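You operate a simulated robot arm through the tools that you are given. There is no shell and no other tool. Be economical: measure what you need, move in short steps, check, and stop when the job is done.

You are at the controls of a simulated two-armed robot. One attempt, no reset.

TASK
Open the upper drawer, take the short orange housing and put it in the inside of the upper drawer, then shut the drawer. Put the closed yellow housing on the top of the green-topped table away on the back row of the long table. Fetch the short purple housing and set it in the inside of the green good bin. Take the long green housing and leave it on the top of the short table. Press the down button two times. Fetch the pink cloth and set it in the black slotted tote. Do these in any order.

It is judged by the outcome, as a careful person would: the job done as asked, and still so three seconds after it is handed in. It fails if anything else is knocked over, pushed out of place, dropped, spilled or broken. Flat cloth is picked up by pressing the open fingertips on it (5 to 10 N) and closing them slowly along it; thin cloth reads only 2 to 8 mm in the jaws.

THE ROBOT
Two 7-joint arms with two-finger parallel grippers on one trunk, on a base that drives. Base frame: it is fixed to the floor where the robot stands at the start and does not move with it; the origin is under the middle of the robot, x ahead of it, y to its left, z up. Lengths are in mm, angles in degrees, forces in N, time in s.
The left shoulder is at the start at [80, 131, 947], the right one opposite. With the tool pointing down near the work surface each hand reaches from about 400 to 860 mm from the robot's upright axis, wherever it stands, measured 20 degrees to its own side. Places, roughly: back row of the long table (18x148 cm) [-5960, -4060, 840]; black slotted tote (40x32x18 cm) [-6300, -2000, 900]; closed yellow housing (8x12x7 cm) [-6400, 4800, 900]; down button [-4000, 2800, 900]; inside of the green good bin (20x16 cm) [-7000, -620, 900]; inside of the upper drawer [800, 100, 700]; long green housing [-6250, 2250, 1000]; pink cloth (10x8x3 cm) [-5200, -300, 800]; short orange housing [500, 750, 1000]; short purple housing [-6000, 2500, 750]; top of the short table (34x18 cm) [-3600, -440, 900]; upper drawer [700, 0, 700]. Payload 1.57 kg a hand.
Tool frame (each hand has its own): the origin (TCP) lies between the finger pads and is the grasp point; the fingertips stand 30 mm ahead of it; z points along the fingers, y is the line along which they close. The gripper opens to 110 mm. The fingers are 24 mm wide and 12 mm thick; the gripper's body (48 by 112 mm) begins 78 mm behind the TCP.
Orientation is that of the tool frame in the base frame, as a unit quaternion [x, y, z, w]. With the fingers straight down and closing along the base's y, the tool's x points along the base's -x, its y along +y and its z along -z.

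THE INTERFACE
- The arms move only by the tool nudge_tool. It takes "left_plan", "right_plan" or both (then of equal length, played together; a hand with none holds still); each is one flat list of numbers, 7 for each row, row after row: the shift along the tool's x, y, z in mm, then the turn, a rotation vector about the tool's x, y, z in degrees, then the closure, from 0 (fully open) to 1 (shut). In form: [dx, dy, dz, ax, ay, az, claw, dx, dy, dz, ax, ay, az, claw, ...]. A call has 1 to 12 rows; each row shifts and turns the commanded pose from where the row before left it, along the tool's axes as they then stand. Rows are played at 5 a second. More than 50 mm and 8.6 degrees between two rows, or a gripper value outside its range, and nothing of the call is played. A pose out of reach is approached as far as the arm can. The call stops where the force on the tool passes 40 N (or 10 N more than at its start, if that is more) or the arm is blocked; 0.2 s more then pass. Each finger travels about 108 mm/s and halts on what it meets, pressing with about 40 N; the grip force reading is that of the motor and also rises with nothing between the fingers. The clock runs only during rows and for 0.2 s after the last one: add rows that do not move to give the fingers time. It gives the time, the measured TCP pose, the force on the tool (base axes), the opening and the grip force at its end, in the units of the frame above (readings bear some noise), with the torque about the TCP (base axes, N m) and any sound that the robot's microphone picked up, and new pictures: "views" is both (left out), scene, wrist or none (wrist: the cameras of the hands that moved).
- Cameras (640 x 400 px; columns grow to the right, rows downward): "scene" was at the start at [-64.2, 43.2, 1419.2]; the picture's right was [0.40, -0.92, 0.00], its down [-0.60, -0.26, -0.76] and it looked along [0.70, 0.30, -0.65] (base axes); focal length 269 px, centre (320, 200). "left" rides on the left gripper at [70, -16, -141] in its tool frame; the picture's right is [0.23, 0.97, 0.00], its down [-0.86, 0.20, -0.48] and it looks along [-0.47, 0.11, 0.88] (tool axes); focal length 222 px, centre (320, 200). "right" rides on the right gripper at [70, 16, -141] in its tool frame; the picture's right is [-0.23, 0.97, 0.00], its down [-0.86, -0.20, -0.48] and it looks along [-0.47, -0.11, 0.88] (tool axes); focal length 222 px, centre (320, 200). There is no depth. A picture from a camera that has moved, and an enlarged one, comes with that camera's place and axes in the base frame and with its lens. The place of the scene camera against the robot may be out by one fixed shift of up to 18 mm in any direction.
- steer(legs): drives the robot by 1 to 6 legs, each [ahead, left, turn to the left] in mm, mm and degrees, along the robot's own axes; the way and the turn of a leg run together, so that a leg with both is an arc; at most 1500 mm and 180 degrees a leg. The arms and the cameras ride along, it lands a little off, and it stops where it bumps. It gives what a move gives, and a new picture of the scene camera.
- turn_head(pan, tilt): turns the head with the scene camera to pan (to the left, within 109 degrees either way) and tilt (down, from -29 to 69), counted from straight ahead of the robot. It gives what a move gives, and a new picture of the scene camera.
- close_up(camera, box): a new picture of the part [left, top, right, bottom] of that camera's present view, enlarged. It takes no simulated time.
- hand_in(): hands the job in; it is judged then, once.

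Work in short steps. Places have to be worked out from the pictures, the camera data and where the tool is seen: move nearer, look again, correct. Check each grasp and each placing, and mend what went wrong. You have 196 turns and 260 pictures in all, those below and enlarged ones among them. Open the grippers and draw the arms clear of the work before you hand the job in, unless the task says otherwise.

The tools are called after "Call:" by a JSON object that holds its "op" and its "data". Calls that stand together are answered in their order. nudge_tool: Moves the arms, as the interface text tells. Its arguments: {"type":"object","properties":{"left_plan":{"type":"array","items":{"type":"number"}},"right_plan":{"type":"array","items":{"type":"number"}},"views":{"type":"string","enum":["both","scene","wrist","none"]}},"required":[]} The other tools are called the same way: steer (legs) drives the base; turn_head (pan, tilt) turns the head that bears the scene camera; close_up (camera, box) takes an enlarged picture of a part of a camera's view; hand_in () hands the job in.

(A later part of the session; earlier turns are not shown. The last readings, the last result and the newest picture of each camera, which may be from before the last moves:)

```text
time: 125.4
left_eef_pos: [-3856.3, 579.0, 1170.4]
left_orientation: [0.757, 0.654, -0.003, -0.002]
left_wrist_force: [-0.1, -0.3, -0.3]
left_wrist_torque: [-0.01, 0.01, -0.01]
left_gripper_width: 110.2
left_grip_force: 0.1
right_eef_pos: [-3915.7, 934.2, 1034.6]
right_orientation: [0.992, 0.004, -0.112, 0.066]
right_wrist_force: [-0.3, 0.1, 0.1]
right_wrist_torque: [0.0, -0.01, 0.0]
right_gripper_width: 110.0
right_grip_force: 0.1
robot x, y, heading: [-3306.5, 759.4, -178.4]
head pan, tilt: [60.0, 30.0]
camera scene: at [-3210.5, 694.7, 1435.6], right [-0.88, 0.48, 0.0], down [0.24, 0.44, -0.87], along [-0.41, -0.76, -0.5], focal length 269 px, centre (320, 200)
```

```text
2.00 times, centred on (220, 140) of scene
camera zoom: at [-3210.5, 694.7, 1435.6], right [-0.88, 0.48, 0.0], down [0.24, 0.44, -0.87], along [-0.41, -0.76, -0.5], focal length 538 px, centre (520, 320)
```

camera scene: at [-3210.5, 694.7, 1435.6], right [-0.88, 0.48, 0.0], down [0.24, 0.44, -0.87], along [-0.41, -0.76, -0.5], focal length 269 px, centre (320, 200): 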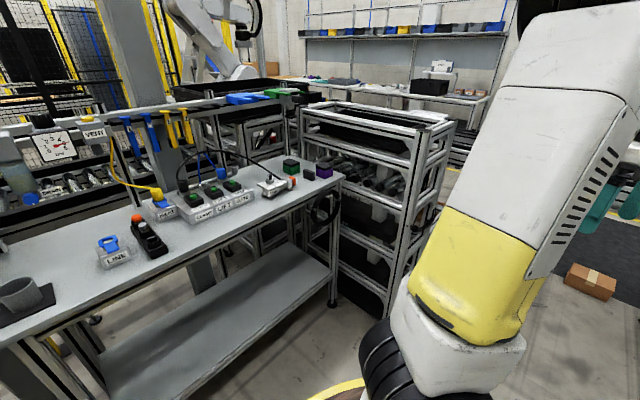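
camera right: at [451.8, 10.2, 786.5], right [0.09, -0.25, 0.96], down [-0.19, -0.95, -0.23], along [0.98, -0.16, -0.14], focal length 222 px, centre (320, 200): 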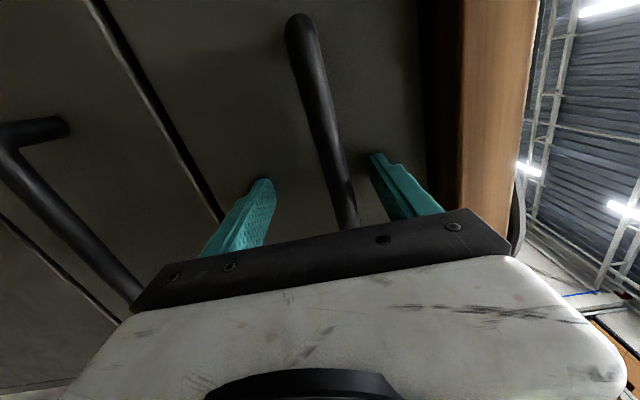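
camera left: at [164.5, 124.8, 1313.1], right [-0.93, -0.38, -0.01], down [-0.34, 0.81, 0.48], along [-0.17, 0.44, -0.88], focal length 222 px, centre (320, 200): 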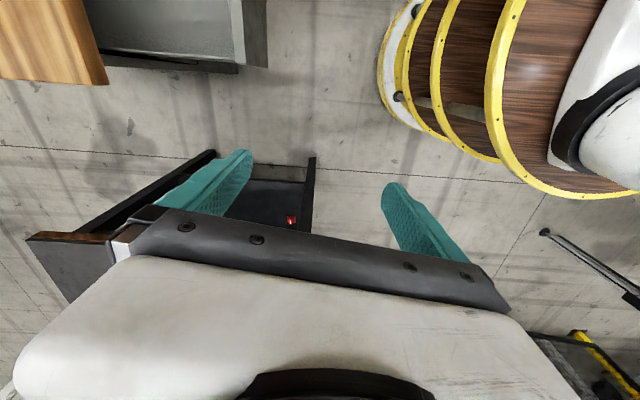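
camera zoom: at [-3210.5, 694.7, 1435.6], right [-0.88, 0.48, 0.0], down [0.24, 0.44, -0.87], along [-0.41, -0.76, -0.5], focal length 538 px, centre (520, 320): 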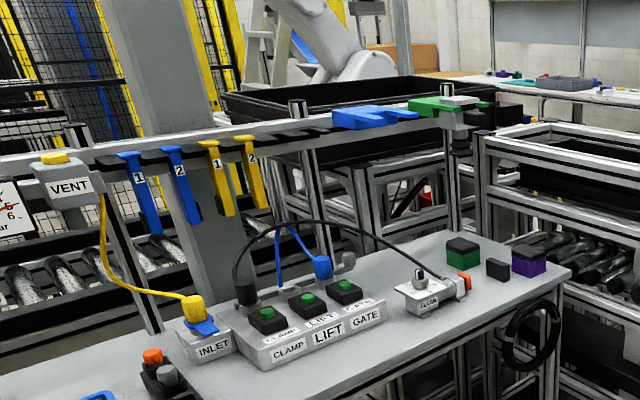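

That's a switch table around [-3500, -300], so the "short table" target seems to be on it. I'll move on carefully to see whether there's a way south-west past the rack.

Call:
{"op": "turn_head", "data": {"pan": 20, "tilt": 25}}

Call:
{"op": "steer", "data": {"legs": [[0, 200, 0], [600, 0, 0], [0, 0, 45]]}}

```text
time: 126.4
left_eef_pos: [-3857.6, 579.2, 1171.7]
left_orientation: [0.757, 0.653, -0.002, -0.003]
left_wrist_force: [0.1, 0.6, 0.2]
left_wrist_torque: [0.0, -0.01, 0.01]
left_gripper_width: 110.1
left_grip_force: 0.0
right_eef_pos: [-3916.4, 934.8, 1033.9]
right_orientation: [0.991, 0.003, -0.112, 0.066]
right_wrist_force: [-0.4, -0.9, -0.2]
right_wrist_torque: [-0.01, -0.04, 0.0]
right_gripper_width: 110.1
right_grip_force: 0.0
robot x, y, heading: [-3302.5, 762.0, -178.7]
head pan, tilt: [20.0, 25.0]
camera scene: at [-3253.1, 740.3, 1443.6], right [-0.37, 0.93, 0.0], down [0.39, 0.16, -0.91], along [-0.84, -0.33, -0.42], focal length 269 px, centre (320, 200)
```

scene: 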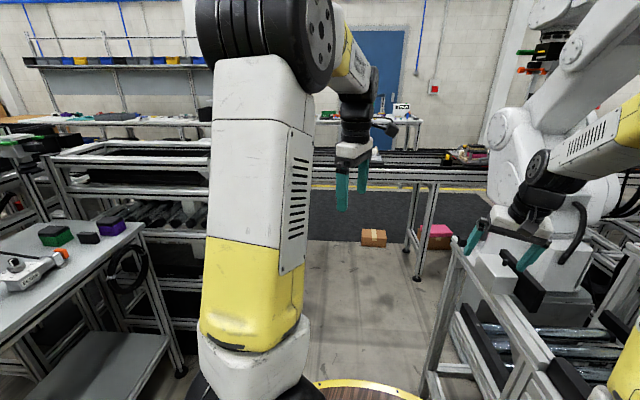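

```text
time: 133.1
left_eef_pos: [-4165.5, 16.4, 1171.6]
left_orientation: [0.451, 0.892, -0.004, -0.003]
left_wrist_force: [-30.5, 19.5, -2.2]
left_wrist_torque: [0.29, 0.25, -2.33]
left_gripper_width: 109.9
left_grip_force: 0.0
right_eef_pos: [-4456.0, 223.1, 1034.4]
right_orientation: [0.914, 0.384, -0.078, 0.104]
right_wrist_force: [0.1, 0.0, 0.0]
right_wrist_torque: [0.0, -0.01, -0.01]
right_gripper_width: 110.0
right_grip_force: 0.1
robot x, y, heading: [-3899.6, 534.0, -133.0]
head pan, tilt: [20.0, 25.0]
camera scene: at [-3844.6, 562.4, 1443.6], right [-0.92, 0.39, 0.0], down [0.17, 0.39, -0.91], along [-0.36, -0.83, -0.42], focal length 269 px, centre (320, 200)
```

scene: 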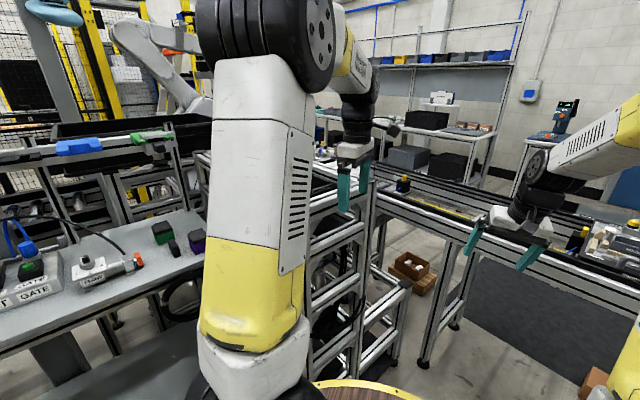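

The left hand is pressing against something, likely the rack's upper frame. I'll turn back right and retreat.

Call:
{"op": "steer", "data": {"legs": [[0, 0, -15], [-150, 0, 0]]}}

```text
time: 135.3
left_eef_pos: [-4158.6, 178.2, 1170.9]
left_orientation: [0.56, 0.828, -0.001, -0.005]
left_wrist_force: [0.0, 0.4, 0.3]
left_wrist_torque: [0.0, 0.0, -0.03]
left_gripper_width: 110.2
left_grip_force: 0.1
right_eef_pos: [-4388.6, 450.0, 1034.8]
right_orientation: [0.955, 0.266, -0.092, 0.093]
right_wrist_force: [-0.1, -0.9, -1.0]
right_wrist_torque: [0.01, -0.02, 0.0]
right_gripper_width: 110.0
right_grip_force: 0.1
robot x, y, heading: [-3771.1, 614.2, -147.5]
head pan, tilt: [20.0, 25.0]
camera scene: at [-3715.1, 625.3, 1443.6], right [-0.79, 0.61, 0.0], down [0.26, 0.34, -0.91], along [-0.55, -0.72, -0.42], focal length 269 px, centre (320, 200)
```

scene: 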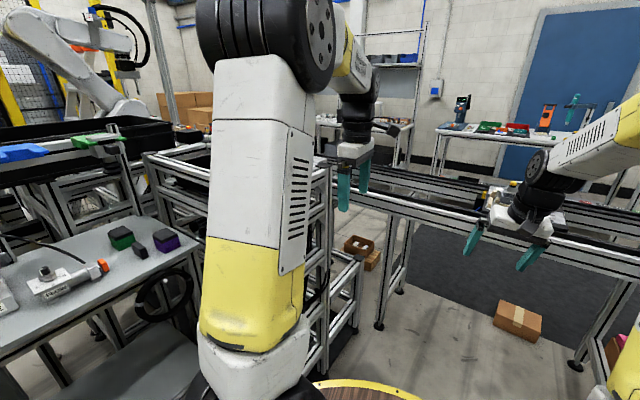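

Clear again. The pink cloth may be on the cross conveyor ahead, so I'll zoom there and towards the far table.

Call:
{"op": "close_up", "data": {"camera": "scene", "box": [340, 80, 640, 268]}}

```text
2.13 times, centred on (490, 174) of scene
camera zoom: at [-3715.1, 625.3, 1443.6], right [-0.79, 0.61, 0.0], down [0.26, 0.34, -0.91], along [-0.55, -0.72, -0.42], focal length 572 px, centre (-42, 255)
```

zoom: 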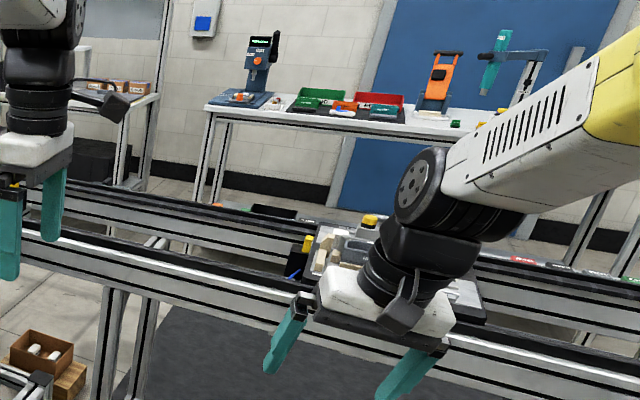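

The far table holds the green "good" bin next to a red one, beyond two conveyors, so I need to reach the west aisle by the north walkway. I'll level and raise the right hand, then back out of the cell.

Call:
{"op": "nudge_tool", "data": {"right_plan": [0, 0, 0, 3.75, 6.5, 0, 0, 0, 0, 0, 3.75, 6.5, 0, 0, 40, 0, -25, 0, 0, 0, 0, 40, 0, -25, 0, 0, 0, 0, 0, 0, -45, 0, 0, 0, 0, 0, 0, -40, 0, 0, 0, 0], "views": "none"}}

Call:
{"op": "steer", "data": {"legs": [[-260, 0, 0], [0, 0, -31], [-1400, 0, 0], [-1000, 0, 0]]}}

```text
time: 136.7
left_eef_pos: [-4158.0, 179.1, 1171.5]
left_orientation: [0.56, 0.829, -0.003, -0.005]
left_wrist_force: [0.4, -0.1, -0.1]
left_wrist_torque: [-0.03, 0.05, -0.03]
left_gripper_width: 110.1
left_grip_force: 0.1
right_eef_pos: [-4321.4, 492.8, 1170.6]
right_orientation: [0.963, 0.269, 0.002, 0.0]
right_wrist_force: [-1.1, 1.0, 0.0]
right_wrist_torque: [0.01, -0.04, 0.01]
right_gripper_width: 109.9
right_grip_force: 0.1
robot x, y, heading: [-3771.2, 613.1, -147.6]
head pan, tilt: [20.0, 25.0]
```

```text
time: 151.4
left_eef_pos: [-1718.7, 631.2, 1170.6]
left_orientation: [0.764, 0.646, 0.0, -0.004]
left_wrist_force: [0.3, -0.5, 0.5]
left_wrist_torque: [-0.01, -0.02, 0.03]
left_gripper_width: 110.1
left_grip_force: 0.0
right_eef_pos: [-1695.9, 983.8, 1169.5]
right_orientation: [1.0, -0.002, 0.001, -0.001]
right_wrist_force: [0.3, 0.3, -0.2]
right_wrist_torque: [0.02, -0.02, -0.01]
right_gripper_width: 110.0
right_grip_force: 0.1
robot x, y, heading: [-1166.6, 800.1, -178.9]
head pan, tilt: [20.0, 25.0]
camera scene: at [-1114.2, 781.4, 1443.6], right [-0.36, 0.93, 0.0], down [0.39, 0.15, -0.91], along [-0.85, -0.32, -0.42], focal length 269 px, centre (320, 200)
```

scene: 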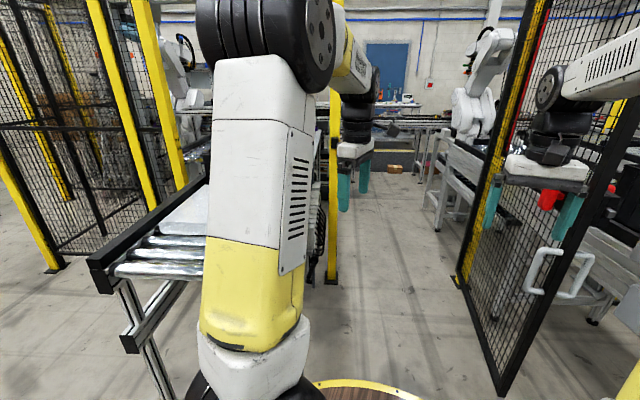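

Now I'll head north along the east aisle, around the white table.

Call:
{"op": "steer", "data": {"legs": [[0, 0, -91], [1450, -220, 0], [0, 0, -40], [1150, 0, 0], [0, 0, 40]]}}

Call:
{"op": "turn_head", "data": {"pan": 60, "tilt": 15}}

```text
time: 171.6
left_eef_pos: [-476.4, 3704.0, 1171.4]
left_orientation: [0.996, -0.089, 0.003, -0.004]
left_wrist_force: [0.2, 0.5, -0.4]
left_wrist_torque: [0.0, 0.0, 0.0]
left_gripper_width: 110.0
left_grip_force: 0.0
right_eef_pos: [-123.2, 3676.4, 1169.3]
right_orientation: [-0.701, 0.713, 0.0, 0.0]
right_wrist_force: [0.1, -0.2, 0.6]
right_wrist_torque: [-0.01, -0.02, 0.0]
right_gripper_width: 109.9
right_grip_force: 0.0
robot x, y, heading: [-312.8, 3146.0, 90.2]
head pan, tilt: [20.0, 25.0]
camera scene: at [-345.1, 3104.4, 1443.6], right [0.94, 0.35, 0.0], down [0.15, -0.4, -0.91], along [-0.32, 0.85, -0.42], focal length 269 px, centre (320, 200)
```

scene: 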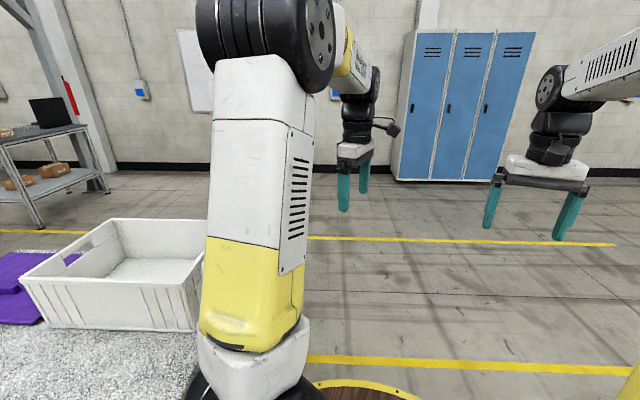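

```text
time: 172.7
left_eef_pos: [-478.0, 3702.9, 1171.0]
left_orientation: [0.996, -0.088, 0.003, -0.004]
left_wrist_force: [-0.3, 0.6, -0.1]
left_wrist_torque: [0.02, -0.02, -0.01]
left_gripper_width: 109.9
left_grip_force: 0.0
right_eef_pos: [-124.7, 3676.7, 1170.4]
right_orientation: [-0.701, 0.713, -0.001, -0.001]
right_wrist_force: [0.5, 0.6, 1.0]
right_wrist_torque: [0.0, -0.01, -0.03]
right_gripper_width: 110.2
right_grip_force: 0.0
robot x, y, heading: [-312.5, 3147.1, 90.3]
head pan, tilt: [60.0, 15.0]
camera scene: at [-394.2, 3064.3, 1459.8], right [0.5, 0.87, 0.0], down [0.23, -0.13, -0.97], along [-0.84, 0.48, -0.26], focal length 269 px, centre (320, 200)
```

scene: 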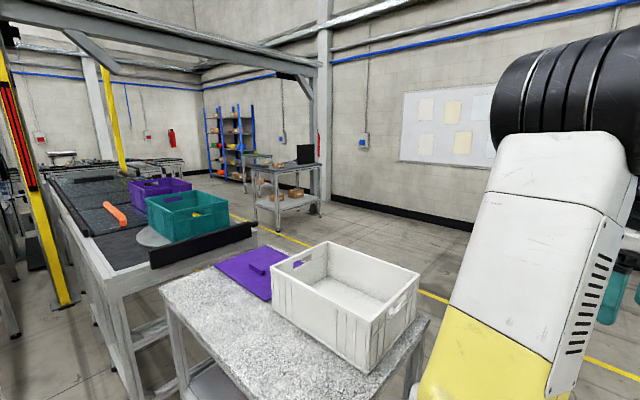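

I'm in the north aisle, and the walkway leads west. I'll drive to about [-2680, 4190].

Call:
{"op": "turn_head", "data": {"pan": 0, "tilt": 20}}

Call:
{"op": "steer", "data": {"legs": [[1300, 0, 0], [0, 0, 90], [1400, 0, 0], [0, 0, 15], [900, 0, 0]]}}

```text
time: 174.0
left_eef_pos: [-477.2, 3703.8, 1172.1]
left_orientation: [0.996, -0.089, 0.003, -0.003]
left_wrist_force: [0.0, 0.4, 0.2]
left_wrist_torque: [0.02, 0.0, -0.01]
left_gripper_width: 110.0
left_grip_force: 0.1
right_eef_pos: [-123.4, 3677.1, 1169.9]
right_orientation: [-0.702, 0.712, -0.001, -0.001]
right_wrist_force: [0.0, -1.2, 0.8]
right_wrist_torque: [0.0, 0.0, -0.02]
right_gripper_width: 110.1
right_grip_force: 0.1
robot x, y, heading: [-310.0, 3147.8, 90.3]
head pan, tilt: [0.0, 20.0]
camera scene: at [-313.7, 3111.1, 1451.7], right [1.0, 0.01, 0.0], down [0.0, -0.34, -0.94], along [-0.01, 0.94, -0.34], focal length 269 px, centre (320, 200)
```

scene: 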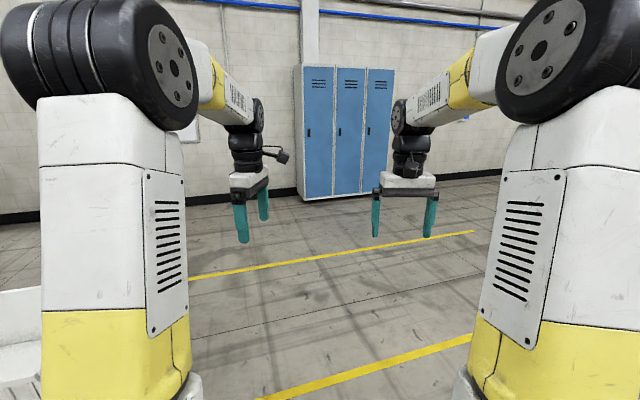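

```text
time: 196.3
left_eef_pos: [-3121.1, 3840.2, 1171.4]
left_orientation: [0.67, 0.742, -0.001, -0.004]
left_wrist_force: [-0.4, -0.3, 0.5]
left_wrist_torque: [-0.03, -0.03, 0.0]
left_gripper_width: 110.0
left_grip_force: 0.0
right_eef_pos: [-3194.4, 4186.3, 1169.3]
right_orientation: [0.991, 0.131, 0.002, 0.0]
right_wrist_force: [1.0, 0.2, -0.8]
right_wrist_torque: [-0.03, -0.03, 0.01]
right_gripper_width: 110.0
right_grip_force: 0.1
robot x, y, heading: [-2634.0, 4152.2, -163.5]
head pan, tilt: [0.0, 20.0]
camera scene: at [-2591.1, 4175.8, 1451.7], right [-0.28, 0.96, 0.0], down [0.33, 0.1, -0.94], along [-0.9, -0.27, -0.34], focal length 269 px, centre (320, 200)
```

scene: 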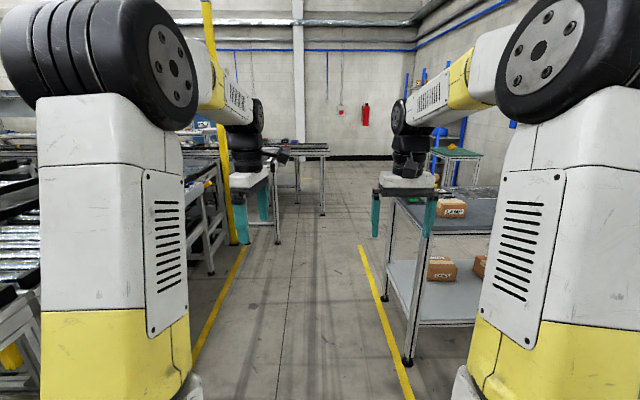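

The walkway continues, with the green-topped table ahead on the right. Before going on, I'll look left for the down button.

Call:
{"op": "steer", "data": {"legs": [[900, 0, 0]]}}

Call:
{"op": "turn_head", "data": {"pan": 55, "tilt": 20}}

```text
time: 201.0
left_eef_pos: [-3982.9, 3599.0, 1171.4]
left_orientation: [0.674, 0.738, -0.001, -0.006]
left_wrist_force: [0.4, 0.1, -0.9]
left_wrist_torque: [-0.02, 0.01, 0.0]
left_gripper_width: 110.0
left_grip_force: 0.0
right_eef_pos: [-4049.4, 3947.0, 1170.1]
right_orientation: [0.992, 0.126, 0.001, 0.0]
right_wrist_force: [0.6, 0.1, 0.2]
right_wrist_torque: [-0.03, 0.02, 0.02]
right_gripper_width: 109.8
right_grip_force: 0.2
robot x, y, heading: [-3491.3, 3910.4, -164.1]
head pan, tilt: [0.0, 20.0]
camera scene: at [-3447.9, 3928.1, 1451.7], right [-0.27, 0.96, 0.0], down [0.33, 0.09, -0.94], along [-0.9, -0.26, -0.34], focal length 269 px, centre (320, 200)
```

scene: 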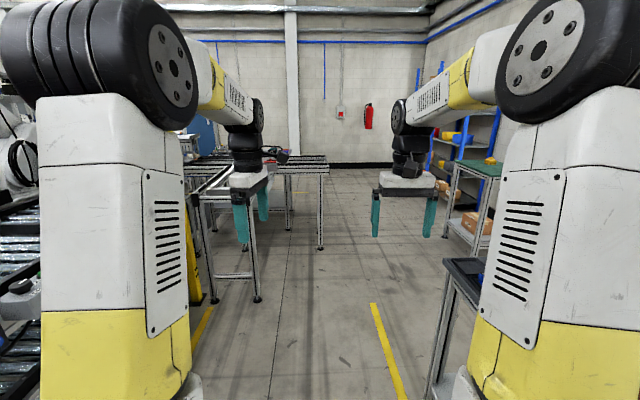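

```text
time: 202.2
left_eef_pos: [-3983.4, 3600.3, 1172.0]
left_orientation: [0.675, 0.738, -0.002, -0.005]
left_wrist_force: [-0.7, -0.5, 0.4]
left_wrist_torque: [0.02, -0.01, -0.03]
left_gripper_width: 110.3
left_grip_force: 0.1
right_eef_pos: [-4049.6, 3947.1, 1170.1]
right_orientation: [0.992, 0.127, 0.001, 0.0]
right_wrist_force: [0.4, -0.5, -0.5]
right_wrist_torque: [-0.03, -0.03, 0.01]
right_gripper_width: 110.0
right_grip_force: 0.0
robot x, y, heading: [-3491.3, 3907.2, -164.1]
head pan, tilt: [55.0, 20.0]
camera scene: at [-3389.1, 3865.5, 1451.7], right [-0.94, 0.33, 0.0], down [0.11, 0.32, -0.94], along [-0.31, -0.89, -0.34], focal length 269 px, centre (320, 200)
```

scene: 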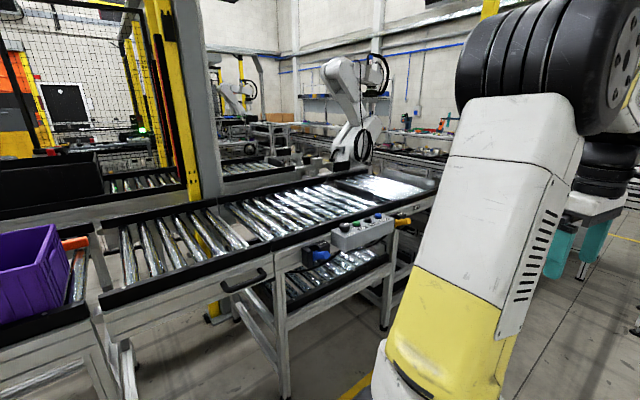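

A control box sits at the end of the conveyor. I'll zoom in on it.

Call:
{"op": "close_up", "data": {"camera": "scene", "box": [290, 190, 434, 280]}}

```text
4.44 times, centred on (362, 235) of scene
camera zoom: at [-3389.1, 3865.5, 1451.7], right [-0.94, 0.33, 0.0], down [0.11, 0.32, -0.94], along [-0.31, -0.89, -0.34], focal length 1195 px, centre (133, 44)
```

zoom: 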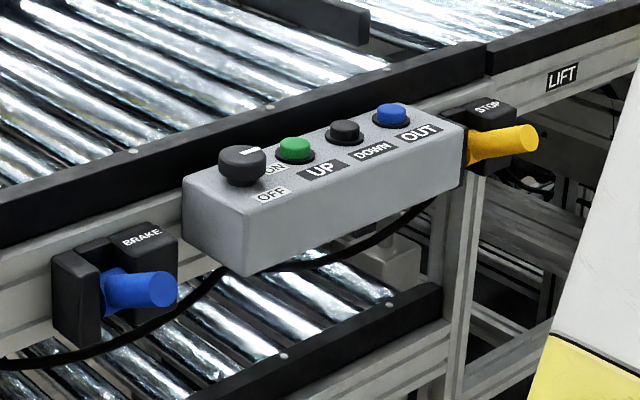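

The box has the knob, UP (green), DOWN (black) and OUT (blue) on its top face. DOWN is near [-4024, 2772, 900]. I'll drive up in front of it so it falls to the right hand.

Call:
{"op": "turn_head", "data": {"pan": -10, "tilt": 45}}

Call:
{"op": "steer", "data": {"legs": [[650, 0, 0], [0, 0, 89], [300, 0, 0]]}}

```text
time: 203.6
left_eef_pos: [-3982.0, 3599.5, 1171.4]
left_orientation: [0.675, 0.738, -0.002, -0.005]
left_wrist_force: [0.3, -0.2, -0.2]
left_wrist_torque: [-0.03, -0.02, -0.02]
left_gripper_width: 110.0
left_grip_force: 0.1
right_eef_pos: [-4050.8, 3946.5, 1170.1]
right_orientation: [0.992, 0.127, 0.001, -0.001]
right_wrist_force: [-0.5, 0.0, -0.7]
right_wrist_torque: [-0.02, 0.02, 0.0]
right_gripper_width: 110.1
right_grip_force: 0.0
robot x, y, heading: [-3490.3, 3911.8, -164.4]
head pan, tilt: [-10.0, 45.0]
camera scene: at [-3439.2, 3945.2, 1413.0], right [-0.1, 0.99, 0.0], down [0.7, 0.07, -0.71], along [-0.7, -0.07, -0.71], focal length 269 px, centre (320, 200)
```

scene: 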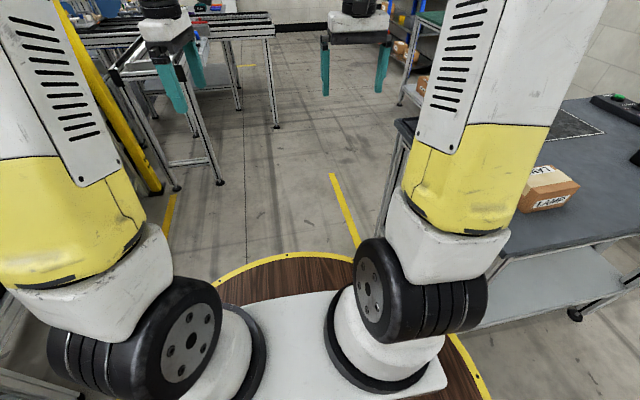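

```text
time: 212.7
left_eef_pos: [-3751.7, 2927.3, 1171.5]
left_orientation: [-0.037, 0.999, -0.005, -0.001]
left_wrist_force: [0.4, 1.3, -0.4]
left_wrist_torque: [-0.05, -0.01, -0.02]
left_gripper_width: 109.8
left_grip_force: 0.2
right_eef_pos: [-4101.4, 2866.9, 1170.5]
right_orientation: [0.619, 0.786, 0.001, -0.001]
right_wrist_force: [-0.2, 0.6, 0.4]
right_wrist_torque: [-0.02, -0.02, 0.02]
right_gripper_width: 109.9
right_grip_force: 0.0
robot x, y, heading: [-4051.2, 3425.3, -74.9]
head pan, tilt: [-10.0, 45.0]
camera scene: at [-4081.4, 3489.1, 1413.0], right [-1.0, -0.08, 0.0], down [-0.06, 0.7, -0.71], along [0.06, -0.7, -0.71], focal length 269 px, centre (320, 200)
```

scene: 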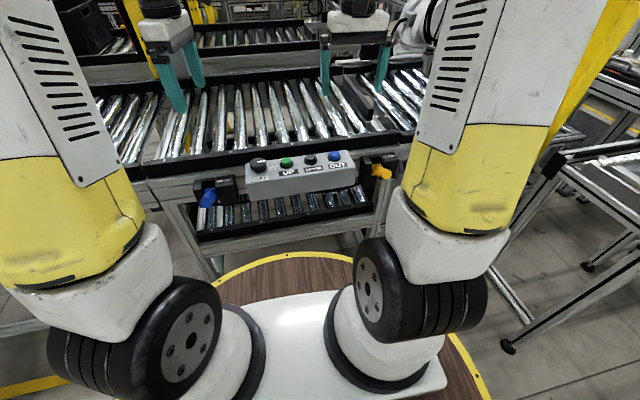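

The button works out to about [-3995, 2827, 925]. I'll close the right fingers and move above it for a look with the wrist camera.

Call:
{"op": "nudge_tool", "data": {"right_plan": [-20, 31, 10, 0, 0, 0, 0.5, -20, 31, 20, 0, 0, 0, 1, -22, 31, 20, 0, 0, 0, 1, 0, 0, 40, 0, 0, 0, 1, 0, 0, 30, 0, 0, 0, 1, 0, 0, 0, 0, 0, 0, 1], "views": "both"}}

```text
time: 214.1
left_eef_pos: [-3752.4, 2927.9, 1171.1]
left_orientation: [-0.037, 0.999, -0.004, -0.002]
left_wrist_force: [0.0, -0.5, 0.3]
left_wrist_torque: [0.01, 0.0, -0.02]
left_gripper_width: 110.1
left_grip_force: 0.0
right_eef_pos: [-3996.9, 2829.2, 1048.9]
right_orientation: [0.619, 0.785, 0.001, 0.0]
right_wrist_force: [0.5, 0.0, 0.5]
right_wrist_torque: [0.05, -0.01, 0.0]
right_gripper_width: 0.0
right_grip_force: 21.0
robot x, y, heading: [-4049.4, 3422.6, -75.4]
head pan, tilt: [-10.0, 45.0]
camera scene: at [-4081.4, 3489.0, 1413.0], right [-1.0, -0.08, 0.0], down [-0.06, 0.7, -0.71], along [0.06, -0.7, -0.71], focal length 269 px, centre (320, 200)
camera right: at [-3997.2, 2898.3, 1191.5], right [1.0, 0.01, 0.0], down [0.01, -0.88, 0.48], along [0.0, -0.48, -0.88], focal length 222 px, centre (320, 200)
```

scene: 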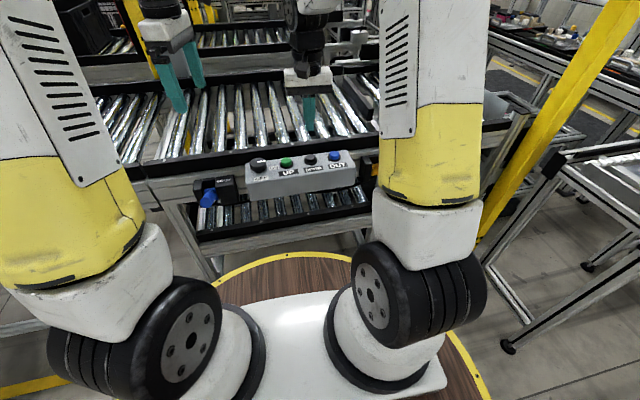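
right: 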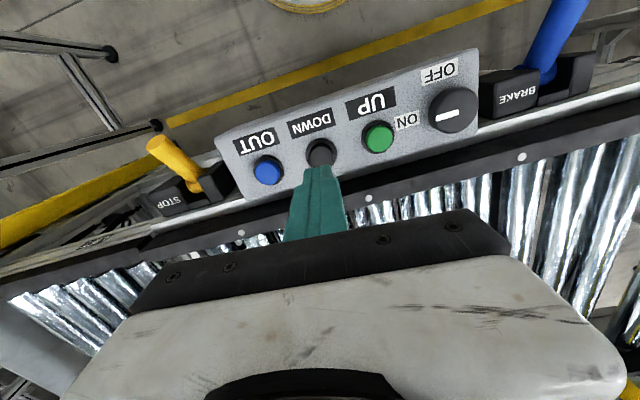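

DOWN is right below the fingertips. I'll shift 10 mm forward and go down 80 mm, then check.

Call:
{"op": "nudge_tool", "data": {"right_plan": [-10, -2, 30, 0, 0, 0, 1, 0, 0, 30, 0, 0, 0, 1, 0, 0, 20, 0, 0, 0, 1, 0, 0, 0, 0, 0, 0, 1], "views": "wrist"}}

```text
time: 215.1
left_eef_pos: [-3752.3, 2927.9, 1173.4]
left_orientation: [-0.036, 0.999, -0.004, -0.002]
left_wrist_force: [0.1, 1.1, 0.0]
left_wrist_torque: [0.02, 0.01, 0.04]
left_gripper_width: 110.1
left_grip_force: 0.1
right_eef_pos: [-3995.6, 2816.4, 968.0]
right_orientation: [0.62, 0.785, 0.001, 0.0]
right_wrist_force: [1.0, 0.1, -0.3]
right_wrist_torque: [-0.02, 0.01, 0.02]
right_gripper_width: 0.0
right_grip_force: 20.9
robot x, y, heading: [-4048.4, 3424.7, -75.4]
head pan, tilt: [-10.0, 45.0]
camera right: at [-3996.0, 2886.2, 1111.7], right [1.0, 0.01, 0.0], down [0.01, -0.88, 0.48], along [0.0, -0.48, -0.88], focal length 222 px, centre (320, 200)
```

right: 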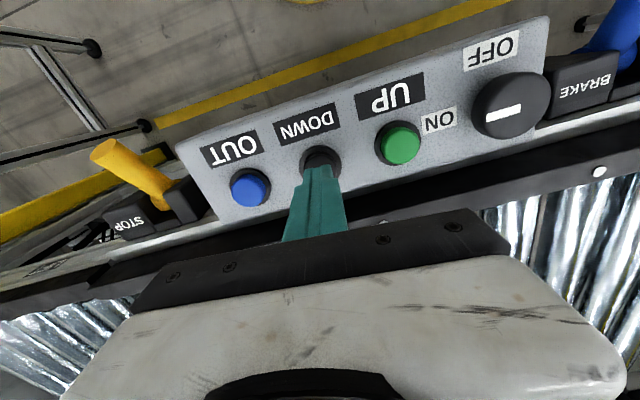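

Aligned; the button top should be near z≈905. I'll go down in small steps watching force and sound.

Call:
{"op": "nudge_tool", "data": {"right_plan": [0, 0, 10, 0, 0, 0, 1, 0, 0, 6, 0, 0, 0, 1, 0, 0, 4, 0, 0, 0, 1, 0, 0, 4, 0, 0, 0, 1, 0, 0, 3, 0, 0, 0, 1, 0, 0, 3, 0, 0, 0, 1, 0, 0, 0, 0, 0, 0, 1], "views": "wrist"}}

```text
time: 216.7
left_eef_pos: [-3752.1, 2928.7, 1171.7]
left_orientation: [-0.036, 0.999, -0.005, -0.002]
left_wrist_force: [1.6, 0.0, 1.0]
left_wrist_torque: [0.02, -0.03, -0.01]
left_gripper_width: 109.8
left_grip_force: 0.0
right_eef_pos: [-3996.2, 2816.8, 940.6]
right_orientation: [0.619, 0.786, -0.001, 0.001]
right_wrist_force: [-2.1, 0.8, 28.5]
right_wrist_torque: [0.04, 0.07, 0.1]
right_gripper_width: 0.0
right_grip_force: 21.1
robot x, y, heading: [-4050.1, 3424.8, -75.0]
head pan, tilt: [-10.0, 45.0]
heard: click
camera right: at [-3997.0, 2887.9, 1082.7], right [1.0, 0.01, 0.0], down [0.0, -0.88, 0.48], along [0.0, -0.48, -0.88], focal length 222 px, centre (320, 200)
```

right: 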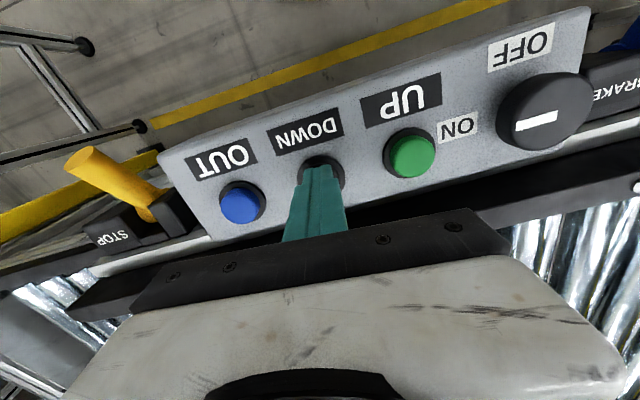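

One click heard. I'll release upward 20 mm first.

Call:
{"op": "nudge_tool", "data": {"right_plan": [0, 0, -10, 0, 0, 0, 1, 0, 0, -12, 0, 0, 0, 1, 0, 0, 0, 0, 0, 0, 1, 0, 0, 0, 0, 0, 0, 1], "views": "none"}}

Call:
{"op": "nudge_tool", "data": {"right_plan": [0, 0, 10, 0, 0, 0, 1, 0, 0, 6, 0, 0, 0, 1, 0, 0, 3, 0, 0, 0, 1, 0, 0, 3, 0, 0, 0, 1, 0, 0, 0, 0, 0, 0, 1], "views": "wrist"}}

```text
time: 217.7
left_eef_pos: [-3751.7, 2928.1, 1171.1]
left_orientation: [-0.037, 0.999, -0.005, -0.002]
left_wrist_force: [0.1, 0.4, 0.6]
left_wrist_torque: [0.02, 0.02, 0.01]
left_gripper_width: 110.0
left_grip_force: 0.1
right_eef_pos: [-3996.7, 2817.7, 962.1]
right_orientation: [0.62, 0.785, 0.0, -0.001]
right_wrist_force: [-0.4, 0.3, -0.3]
right_wrist_torque: [0.03, -0.01, -0.02]
right_gripper_width: 0.2
right_grip_force: 21.4
robot x, y, heading: [-4054.2, 3424.8, -75.3]
head pan, tilt: [-10.0, 45.0]
```

```text
time: 218.9
left_eef_pos: [-3753.1, 2929.3, 1172.2]
left_orientation: [-0.037, 0.999, -0.004, -0.002]
left_wrist_force: [-0.9, 0.0, 0.3]
left_wrist_torque: [-0.01, 0.02, 0.01]
left_gripper_width: 110.1
left_grip_force: 0.1
right_eef_pos: [-3995.4, 2818.9, 941.5]
right_orientation: [0.619, 0.785, 0.001, 0.0]
right_wrist_force: [0.9, 5.3, 18.5]
right_wrist_torque: [0.1, -0.05, -0.08]
right_gripper_width: 0.0
right_grip_force: 21.4
robot x, y, heading: [-4051.0, 3427.6, -75.3]
head pan, tilt: [-10.0, 45.0]
heard: click
camera right: at [-3996.5, 2888.5, 1083.7], right [1.0, 0.01, 0.0], down [0.01, -0.88, 0.48], along [0.0, -0.48, -0.88], focal length 222 px, centre (320, 200)
```

right: 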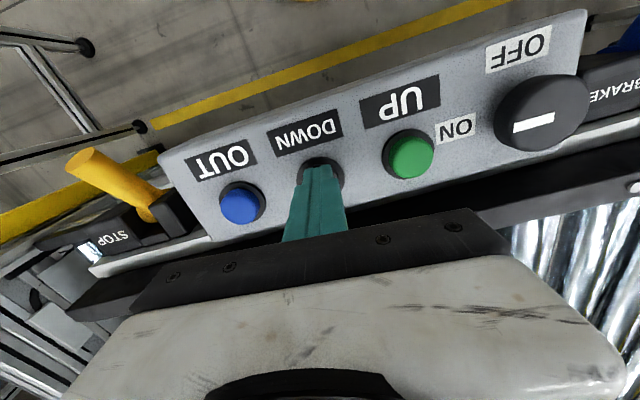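

Second click. DOWN has now been pressed twice and the lift section has sunk. I'll raise straight up, back away from the box and look west.

Call:
{"op": "nudge_tool", "data": {"right_plan": [0, 0, -45, 0, 0, 0, 1, 0, 0, -45, 0, 0, 0, 1, 0, 0, -45, 0, 0, 0, 1, 0, 0, -45, 0, 0, 0, 0.5, 0, 0, -40, 0, 0, 0, 0, 40, -25, 0, 0, 0, 0, 0, 40, -25, 0, 0, 0, 0, 0], "views": "none"}}

Call:
{"op": "turn_head", "data": {"pan": 0, "tilt": 20}}

Call:
{"op": "steer", "data": {"legs": [[-350, 0, 0], [0, 0, -90], [500, 0, 0]]}}

```text
time: 220.5
left_eef_pos: [-3751.9, 2927.1, 1172.2]
left_orientation: [-0.036, 0.999, -0.005, -0.001]
left_wrist_force: [0.2, -0.6, 0.2]
left_wrist_torque: [0.06, 0.03, -0.02]
left_gripper_width: 109.8
left_grip_force: 0.2
right_eef_pos: [-4064.1, 2884.5, 1163.2]
right_orientation: [0.62, 0.785, 0.001, -0.001]
right_wrist_force: [-0.3, -0.5, 0.5]
right_wrist_torque: [0.03, 0.08, -0.02]
right_gripper_width: 110.0
right_grip_force: 0.2
robot x, y, heading: [-4047.3, 3426.1, -75.3]
head pan, tilt: [-10.0, 45.0]
```

```text
time: 221.4
left_eef_pos: [-3753.1, 2928.3, 1171.3]
left_orientation: [-0.037, 0.999, -0.004, -0.002]
left_wrist_force: [-0.3, 0.3, 0.3]
left_wrist_torque: [-0.01, 0.0, 0.0]
left_gripper_width: 110.1
left_grip_force: 0.1
right_eef_pos: [-4064.2, 2884.3, 1163.1]
right_orientation: [0.619, 0.785, 0.001, 0.0]
right_wrist_force: [-0.5, 0.0, -0.4]
right_wrist_torque: [0.02, 0.0, 0.0]
right_gripper_width: 109.9
right_grip_force: 0.1
robot x, y, heading: [-4053.4, 3424.2, -75.5]
head pan, tilt: [0.0, 20.0]
camera scene: at [-4064.5, 3480.0, 1451.6], right [-0.97, -0.25, 0.0], down [-0.09, 0.33, -0.94], along [0.24, -0.91, -0.34], focal length 269 px, centre (320, 200)
```

scene: 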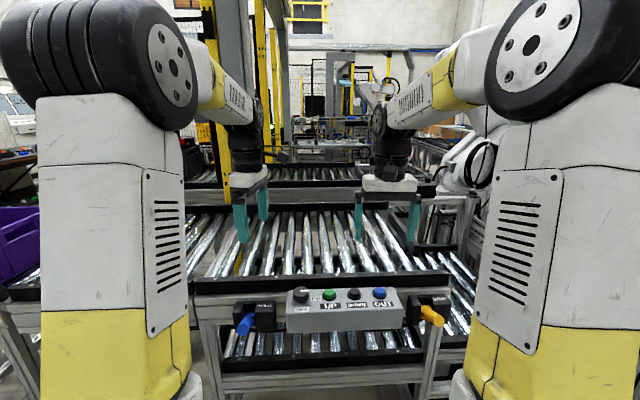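

```text
time: 230.2
left_eef_pos: [-5134.5, 3343.1, 1170.8]
left_orientation: [0.681, 0.732, -0.001, -0.005]
left_wrist_force: [-0.2, 0.4, -0.9]
left_wrist_torque: [-0.02, -0.01, 0.0]
left_gripper_width: 110.0
left_grip_force: 0.0
right_eef_pos: [-5177.1, 3656.1, 1163.3]
right_orientation: [0.993, 0.117, 0.001, 0.0]
right_wrist_force: [-0.5, 0.3, 0.3]
right_wrist_torque: [-0.04, -0.01, 0.01]
right_gripper_width: 110.2
right_grip_force: 0.1
robot x, y, heading: [-4637.9, 3642.2, -165.5]
head pan, tilt: [0.0, 20.0]
camera scene: at [-4593.5, 3663.1, 1451.7], right [-0.25, 0.97, 0.0], down [0.33, 0.09, -0.94], along [-0.91, -0.24, -0.34], focal length 269 px, centre (320, 200)
```

scene: 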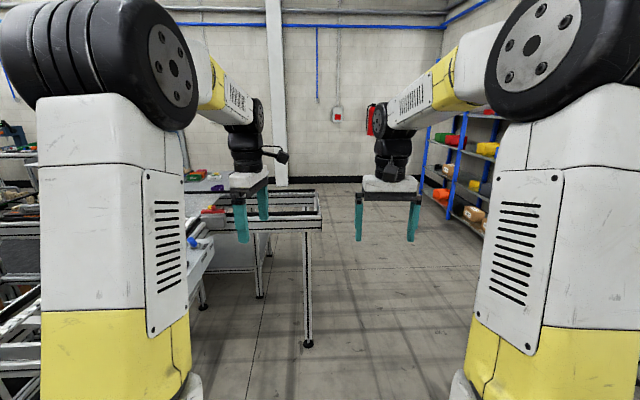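

Next I'll look right for the green-topped table and left for the housings.

Call:
{"op": "turn_head", "data": {"pan": -65, "tilt": 20}}

Call:
{"op": "turn_head", "data": {"pan": 55, "tilt": 25}}

```text
time: 231.5
left_eef_pos: [-5134.5, 3344.4, 1171.0]
left_orientation: [0.681, 0.732, -0.002, -0.004]
left_wrist_force: [-0.3, 0.2, -0.1]
left_wrist_torque: [0.01, 0.0, 0.02]
left_gripper_width: 109.9
left_grip_force: 0.1
right_eef_pos: [-5176.8, 3656.3, 1164.0]
right_orientation: [0.993, 0.117, 0.001, 0.0]
right_wrist_force: [-0.1, 0.3, 0.6]
right_wrist_torque: [0.01, 0.01, -0.01]
right_gripper_width: 110.2
right_grip_force: 0.0
robot x, y, heading: [-4638.3, 3640.0, -165.5]
head pan, tilt: [-65.0, 20.0]
camera scene: at [-4563.1, 3758.4, 1451.7], right [0.77, 0.64, 0.0], down [0.22, -0.26, -0.94], along [-0.6, 0.72, -0.34], focal length 269 px, centre (320, 200)
```

scene: 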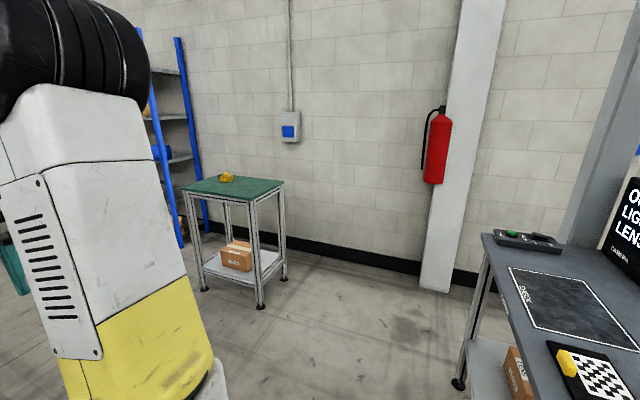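

```text
time: 233.5
left_eef_pos: [-5133.9, 3343.7, 1171.3]
left_orientation: [0.681, 0.732, -0.002, -0.005]
left_wrist_force: [0.0, 0.0, 0.4]
left_wrist_torque: [0.0, 0.0, 0.01]
left_gripper_width: 109.9
left_grip_force: 0.1
right_eef_pos: [-5176.1, 3656.0, 1162.2]
right_orientation: [0.993, 0.118, 0.001, 0.0]
right_wrist_force: [0.9, 0.8, 0.2]
right_wrist_torque: [0.04, -0.03, 0.01]
right_gripper_width: 109.8
right_grip_force: 0.1
robot x, y, heading: [-4633.9, 3643.5, -165.3]
head pan, tilt: [55.0, 25.0]
camera scene: at [-4535.5, 3600.4, 1443.6], right [-0.94, 0.35, 0.0], down [0.15, 0.4, -0.91], along [-0.31, -0.85, -0.42], focal length 269 px, centre (320, 200)
```

scene: 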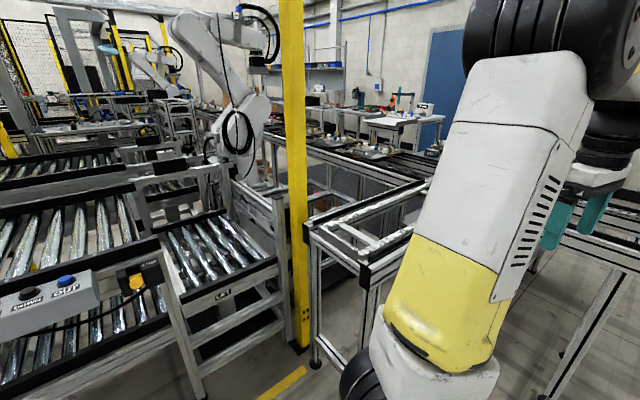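

The yellow housing is on the green-topped table near [-6430, 4865]. I'll drive in front of it so it's within the left hand's reach.

Call:
{"op": "turn_head", "data": {"pan": 10, "tilt": 42}}

Call:
{"op": "steer", "data": {"legs": [[0, 0, -38], [1480, 0, 0], [80, 0, -49]]}}

```text
time: 234.6
left_eef_pos: [-5133.6, 3343.5, 1170.7]
left_orientation: [0.681, 0.732, -0.001, -0.005]
left_wrist_force: [0.0, 0.0, -0.2]
left_wrist_torque: [0.01, -0.03, -0.02]
left_gripper_width: 110.0
left_grip_force: 0.0
right_eef_pos: [-5177.3, 3656.5, 1163.7]
right_orientation: [0.993, 0.117, 0.001, 0.0]
right_wrist_force: [-0.5, 0.6, 0.1]
right_wrist_torque: [0.0, 0.0, 0.0]
right_gripper_width: 109.8
right_grip_force: 0.1
robot x, y, heading: [-4636.0, 3644.2, -165.4]
head pan, tilt: [10.0, 42.0]
camera scene: at [-4579.5, 3651.7, 1417.3], right [-0.42, 0.91, 0.0], down [0.61, 0.28, -0.74], along [-0.67, -0.31, -0.67], focal length 269 px, centre (320, 200)
```

scene: 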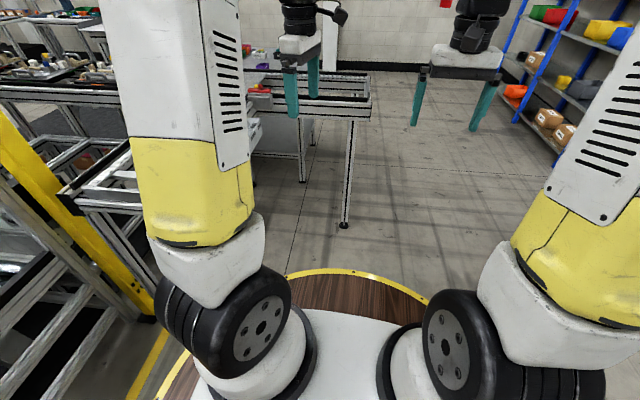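

```text
time: 246.2
left_eef_pos: [-6401.5, 4808.1, 1171.5]
left_orientation: [0.998, 0.062, 0.002, -0.006]
left_wrist_force: [-0.4, -0.3, -0.2]
left_wrist_torque: [-0.01, -0.01, -0.03]
left_gripper_width: 109.9
left_grip_force: 0.1
right_eef_pos: [-6092.0, 4867.3, 1163.6]
right_orientation: [0.8, -0.6, 0.0, 0.0]
right_wrist_force: [-0.8, -0.1, -0.4]
right_wrist_torque: [-0.01, -0.01, -0.01]
right_gripper_width: 110.1
right_grip_force: 0.2
robot x, y, heading: [-6077.2, 4324.0, 107.6]
head pan, tilt: [10.0, 42.0]
camera scene: at [-6078.6, 4276.4, 1417.3], right [0.89, 0.46, 0.0], down [0.31, -0.59, -0.74], along [-0.34, 0.66, -0.67], focal length 269 px, centre (320, 200)
```

scene: 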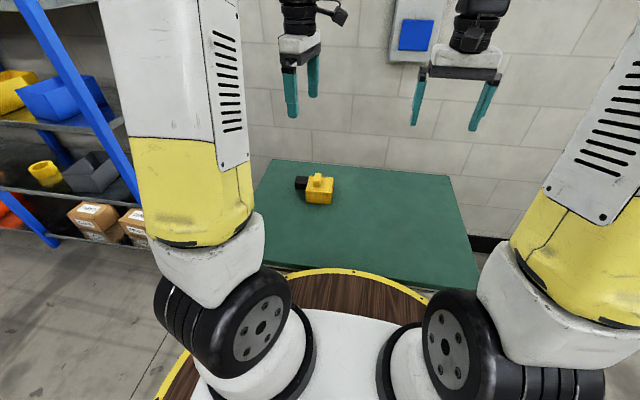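

The base is quite close to the table edge. I'll back off 70 mm and check with the left wrist camera.

Call:
{"op": "steer", "data": {"legs": [[-70, 0, 0]]}}

Call:
{"op": "nudge_tool", "data": {"left_plan": [0, 0, 40, 0, 0, 0, 0], "views": "wrist"}}

```text
time: 247.2
left_eef_pos: [-6381.6, 4742.4, 1171.0]
left_orientation: [0.998, 0.061, 0.002, -0.004]
left_wrist_force: [-0.7, 0.4, 0.3]
left_wrist_torque: [-0.01, 0.01, -0.01]
left_gripper_width: 109.9
left_grip_force: 0.0
right_eef_pos: [-6070.5, 4799.5, 1162.5]
right_orientation: [0.8, -0.599, 0.0, 0.0]
right_wrist_force: [0.6, -0.2, -0.4]
right_wrist_torque: [-0.07, 0.03, 0.02]
right_gripper_width: 110.0
right_grip_force: 0.0
robot x, y, heading: [-6059.5, 4260.3, 107.4]
head pan, tilt: [10.0, 42.0]
camera scene: at [-6057.7, 4210.0, 1417.3], right [0.89, 0.46, 0.0], down [0.31, -0.59, -0.74], along [-0.34, 0.66, -0.67], focal length 269 px, centre (320, 200)
```

scene: 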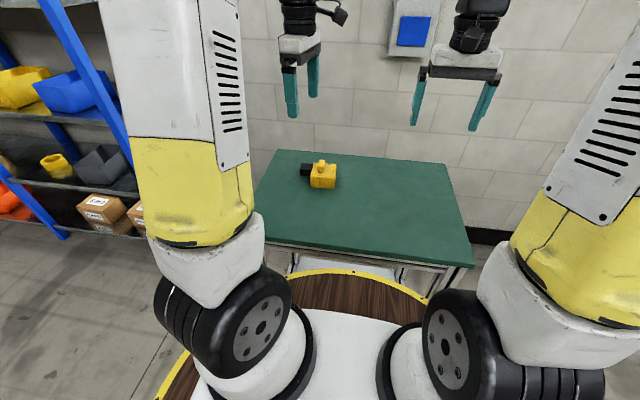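

```text
time: 247.6
left_eef_pos: [-6378.5, 4740.2, 1131.3]
left_orientation: [0.998, 0.062, 0.003, -0.006]
left_wrist_force: [-0.1, -0.6, -1.0]
left_wrist_torque: [0.04, 0.0, -0.02]
left_gripper_width: 110.1
left_grip_force: 0.0
right_eef_pos: [-6070.3, 4799.7, 1164.1]
right_orientation: [0.8, -0.6, 0.001, 0.001]
right_wrist_force: [-0.1, -0.5, 0.2]
right_wrist_torque: [-0.01, 0.04, 0.03]
right_gripper_width: 110.1
right_grip_force: 0.0
robot x, y, heading: [-6058.0, 4261.9, 107.6]
head pan, tilt: [10.0, 42.0]
camera left: at [-6313.1, 4762.8, 1273.1], right [0.34, -0.94, -0.01], down [-0.83, -0.31, 0.47], along [-0.45, -0.16, -0.88], focal length 222 px, centre (320, 200)
```

left: 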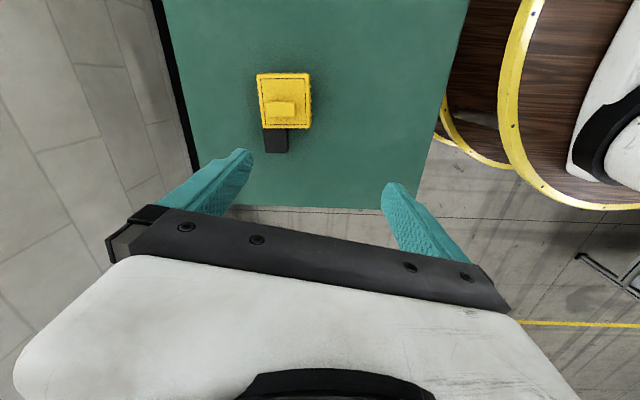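

The yellow housing's body (≈75 mm square, with a black connector) is centred near [-6359, 4805], top z≈905. I'll move over it, turn -16°, and come down.

Call:
{"op": "nudge_tool", "data": {"left_plan": [14, -31, 0, 0, 0, 0, 0, 13, -31, 0, 0, 0, 0, 0, 0, 0, 30, 0, 0, -8, 0, 0, 0, 30, 0, 0, -8, 0, 0, 0, 40, 0, 0, 0, 0, 0, 0, 20, 0, 0, 0, 0, 0, 0, 0, 0, 0, 0, 0], "views": "wrist"}}

```text
time: 249.2
left_eef_pos: [-6361.5, 4805.6, 1012.6]
left_orientation: [0.98, 0.199, 0.003, -0.005]
left_wrist_force: [-0.8, 0.0, -0.1]
left_wrist_torque: [0.03, 0.01, 0.03]
left_gripper_width: 110.0
left_grip_force: 0.0
right_eef_pos: [-6070.1, 4800.5, 1164.7]
right_orientation: [0.8, -0.6, 0.001, 0.0]
right_wrist_force: [0.0, -0.5, 0.4]
right_wrist_torque: [0.0, 0.02, 0.05]
right_gripper_width: 110.0
right_grip_force: 0.1
robot x, y, heading: [-6061.7, 4259.2, 107.7]
head pan, tilt: [10.0, 42.0]
camera left: at [-6304.2, 4845.4, 1153.6], right [0.59, -0.81, -0.01], down [-0.71, -0.52, 0.47], along [-0.38, -0.27, -0.88], focal length 222 px, centre (320, 200)
```

left: 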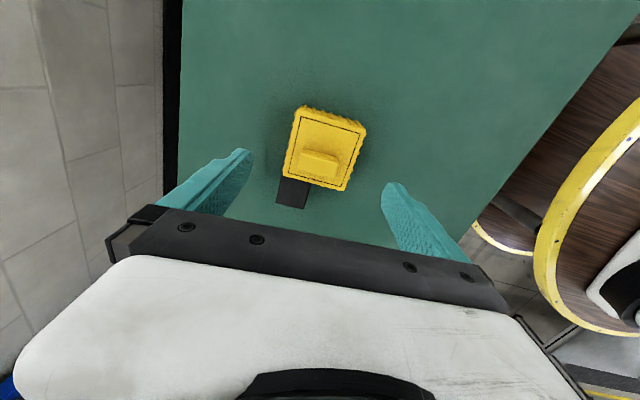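

Well centred; the top is at z≈904. I'll trim the yaw 3° and go down to TCP z≈877.

Call:
{"op": "nudge_tool", "data": {"left_plan": [0, -2, 40, 0, 0, 3, 0, 3, 0, 40, 0, 0, 0, 0, 0, 0, 30, 0, 0, 0, 0, 0, 0, 15, 0, 0, 0, 0, 0, 0, 10, 0, 0, 0, 0, 0, 0, 0, 0, 0, 0, 0], "views": "wrist"}}

```text
time: 250.0
left_eef_pos: [-6359.0, 4812.7, 910.9]
left_orientation: [0.985, 0.172, 0.004, -0.004]
left_wrist_force: [2.0, -2.9, 6.8]
left_wrist_torque: [-0.56, -0.1, 0.04]
left_gripper_width: 110.1
left_grip_force: 0.0
right_eef_pos: [-6071.2, 4799.2, 1163.9]
right_orientation: [0.8, -0.599, 0.0, 0.001]
right_wrist_force: [0.9, 0.8, 0.6]
right_wrist_torque: [0.01, 0.02, -0.02]
right_gripper_width: 110.0
right_grip_force: 0.2
robot x, y, heading: [-6059.9, 4258.7, 107.4]
head pan, tilt: [10.0, 42.0]
stopped in row 4 (left hand): the force on the tool passed its limit at 81 N (the readings are from after the stop); the commanded pose is now the measured one
camera left: at [-6299.2, 4850.5, 1052.3], right [0.55, -0.84, -0.01], down [-0.74, -0.48, 0.47], along [-0.4, -0.25, -0.88], focal length 222 px, centre (320, 200)
```

left: 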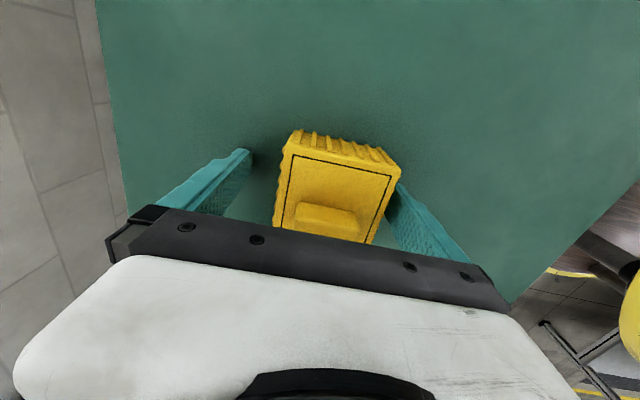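

The fingertips met the tabletop (z≈880). I'll lift 4 mm, shift 7 mm to centre, and close gently.

Call:
{"op": "nudge_tool", "data": {"left_plan": [0, 0, -4, 0, 0, 0, 0, 0, 7, 0, 0, 0, 0, 0, 0, 0, 0, 0, 0, 0, 0.15, 0, 0, 0, 0, 0, 0, 0.3, 0, 0, 0, 0, 0, 0, 0.5, 0, 0, 0, 0, 0, 0, 0.8, 0, 0, 0, 0, 0, 0, 1, 0, 0, 0, 0, 0, 0, 1], "views": "wrist"}}

```text
time: 251.8
left_eef_pos: [-6356.3, 4806.7, 912.4]
left_orientation: [0.985, 0.172, 0.003, -0.004]
left_wrist_force: [0.9, -0.6, -0.9]
left_wrist_torque: [-0.07, -0.01, 0.02]
left_gripper_width: 71.8
left_grip_force: 40.2
right_eef_pos: [-6071.5, 4799.9, 1163.2]
right_orientation: [0.801, -0.599, 0.0, 0.001]
right_wrist_force: [-0.5, 0.1, 1.1]
right_wrist_torque: [0.04, 0.01, 0.02]
right_gripper_width: 110.0
right_grip_force: 0.0
robot x, y, heading: [-6060.6, 4259.9, 107.9]
head pan, tilt: [10.0, 42.0]
camera left: at [-6297.8, 4843.9, 1054.8], right [0.55, -0.84, -0.01], down [-0.74, -0.48, 0.47], along [-0.4, -0.25, -0.88], focal length 222 px, centre (320, 200)
```

left: 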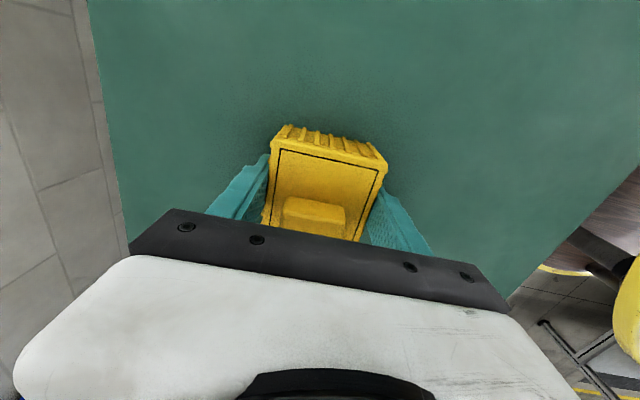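

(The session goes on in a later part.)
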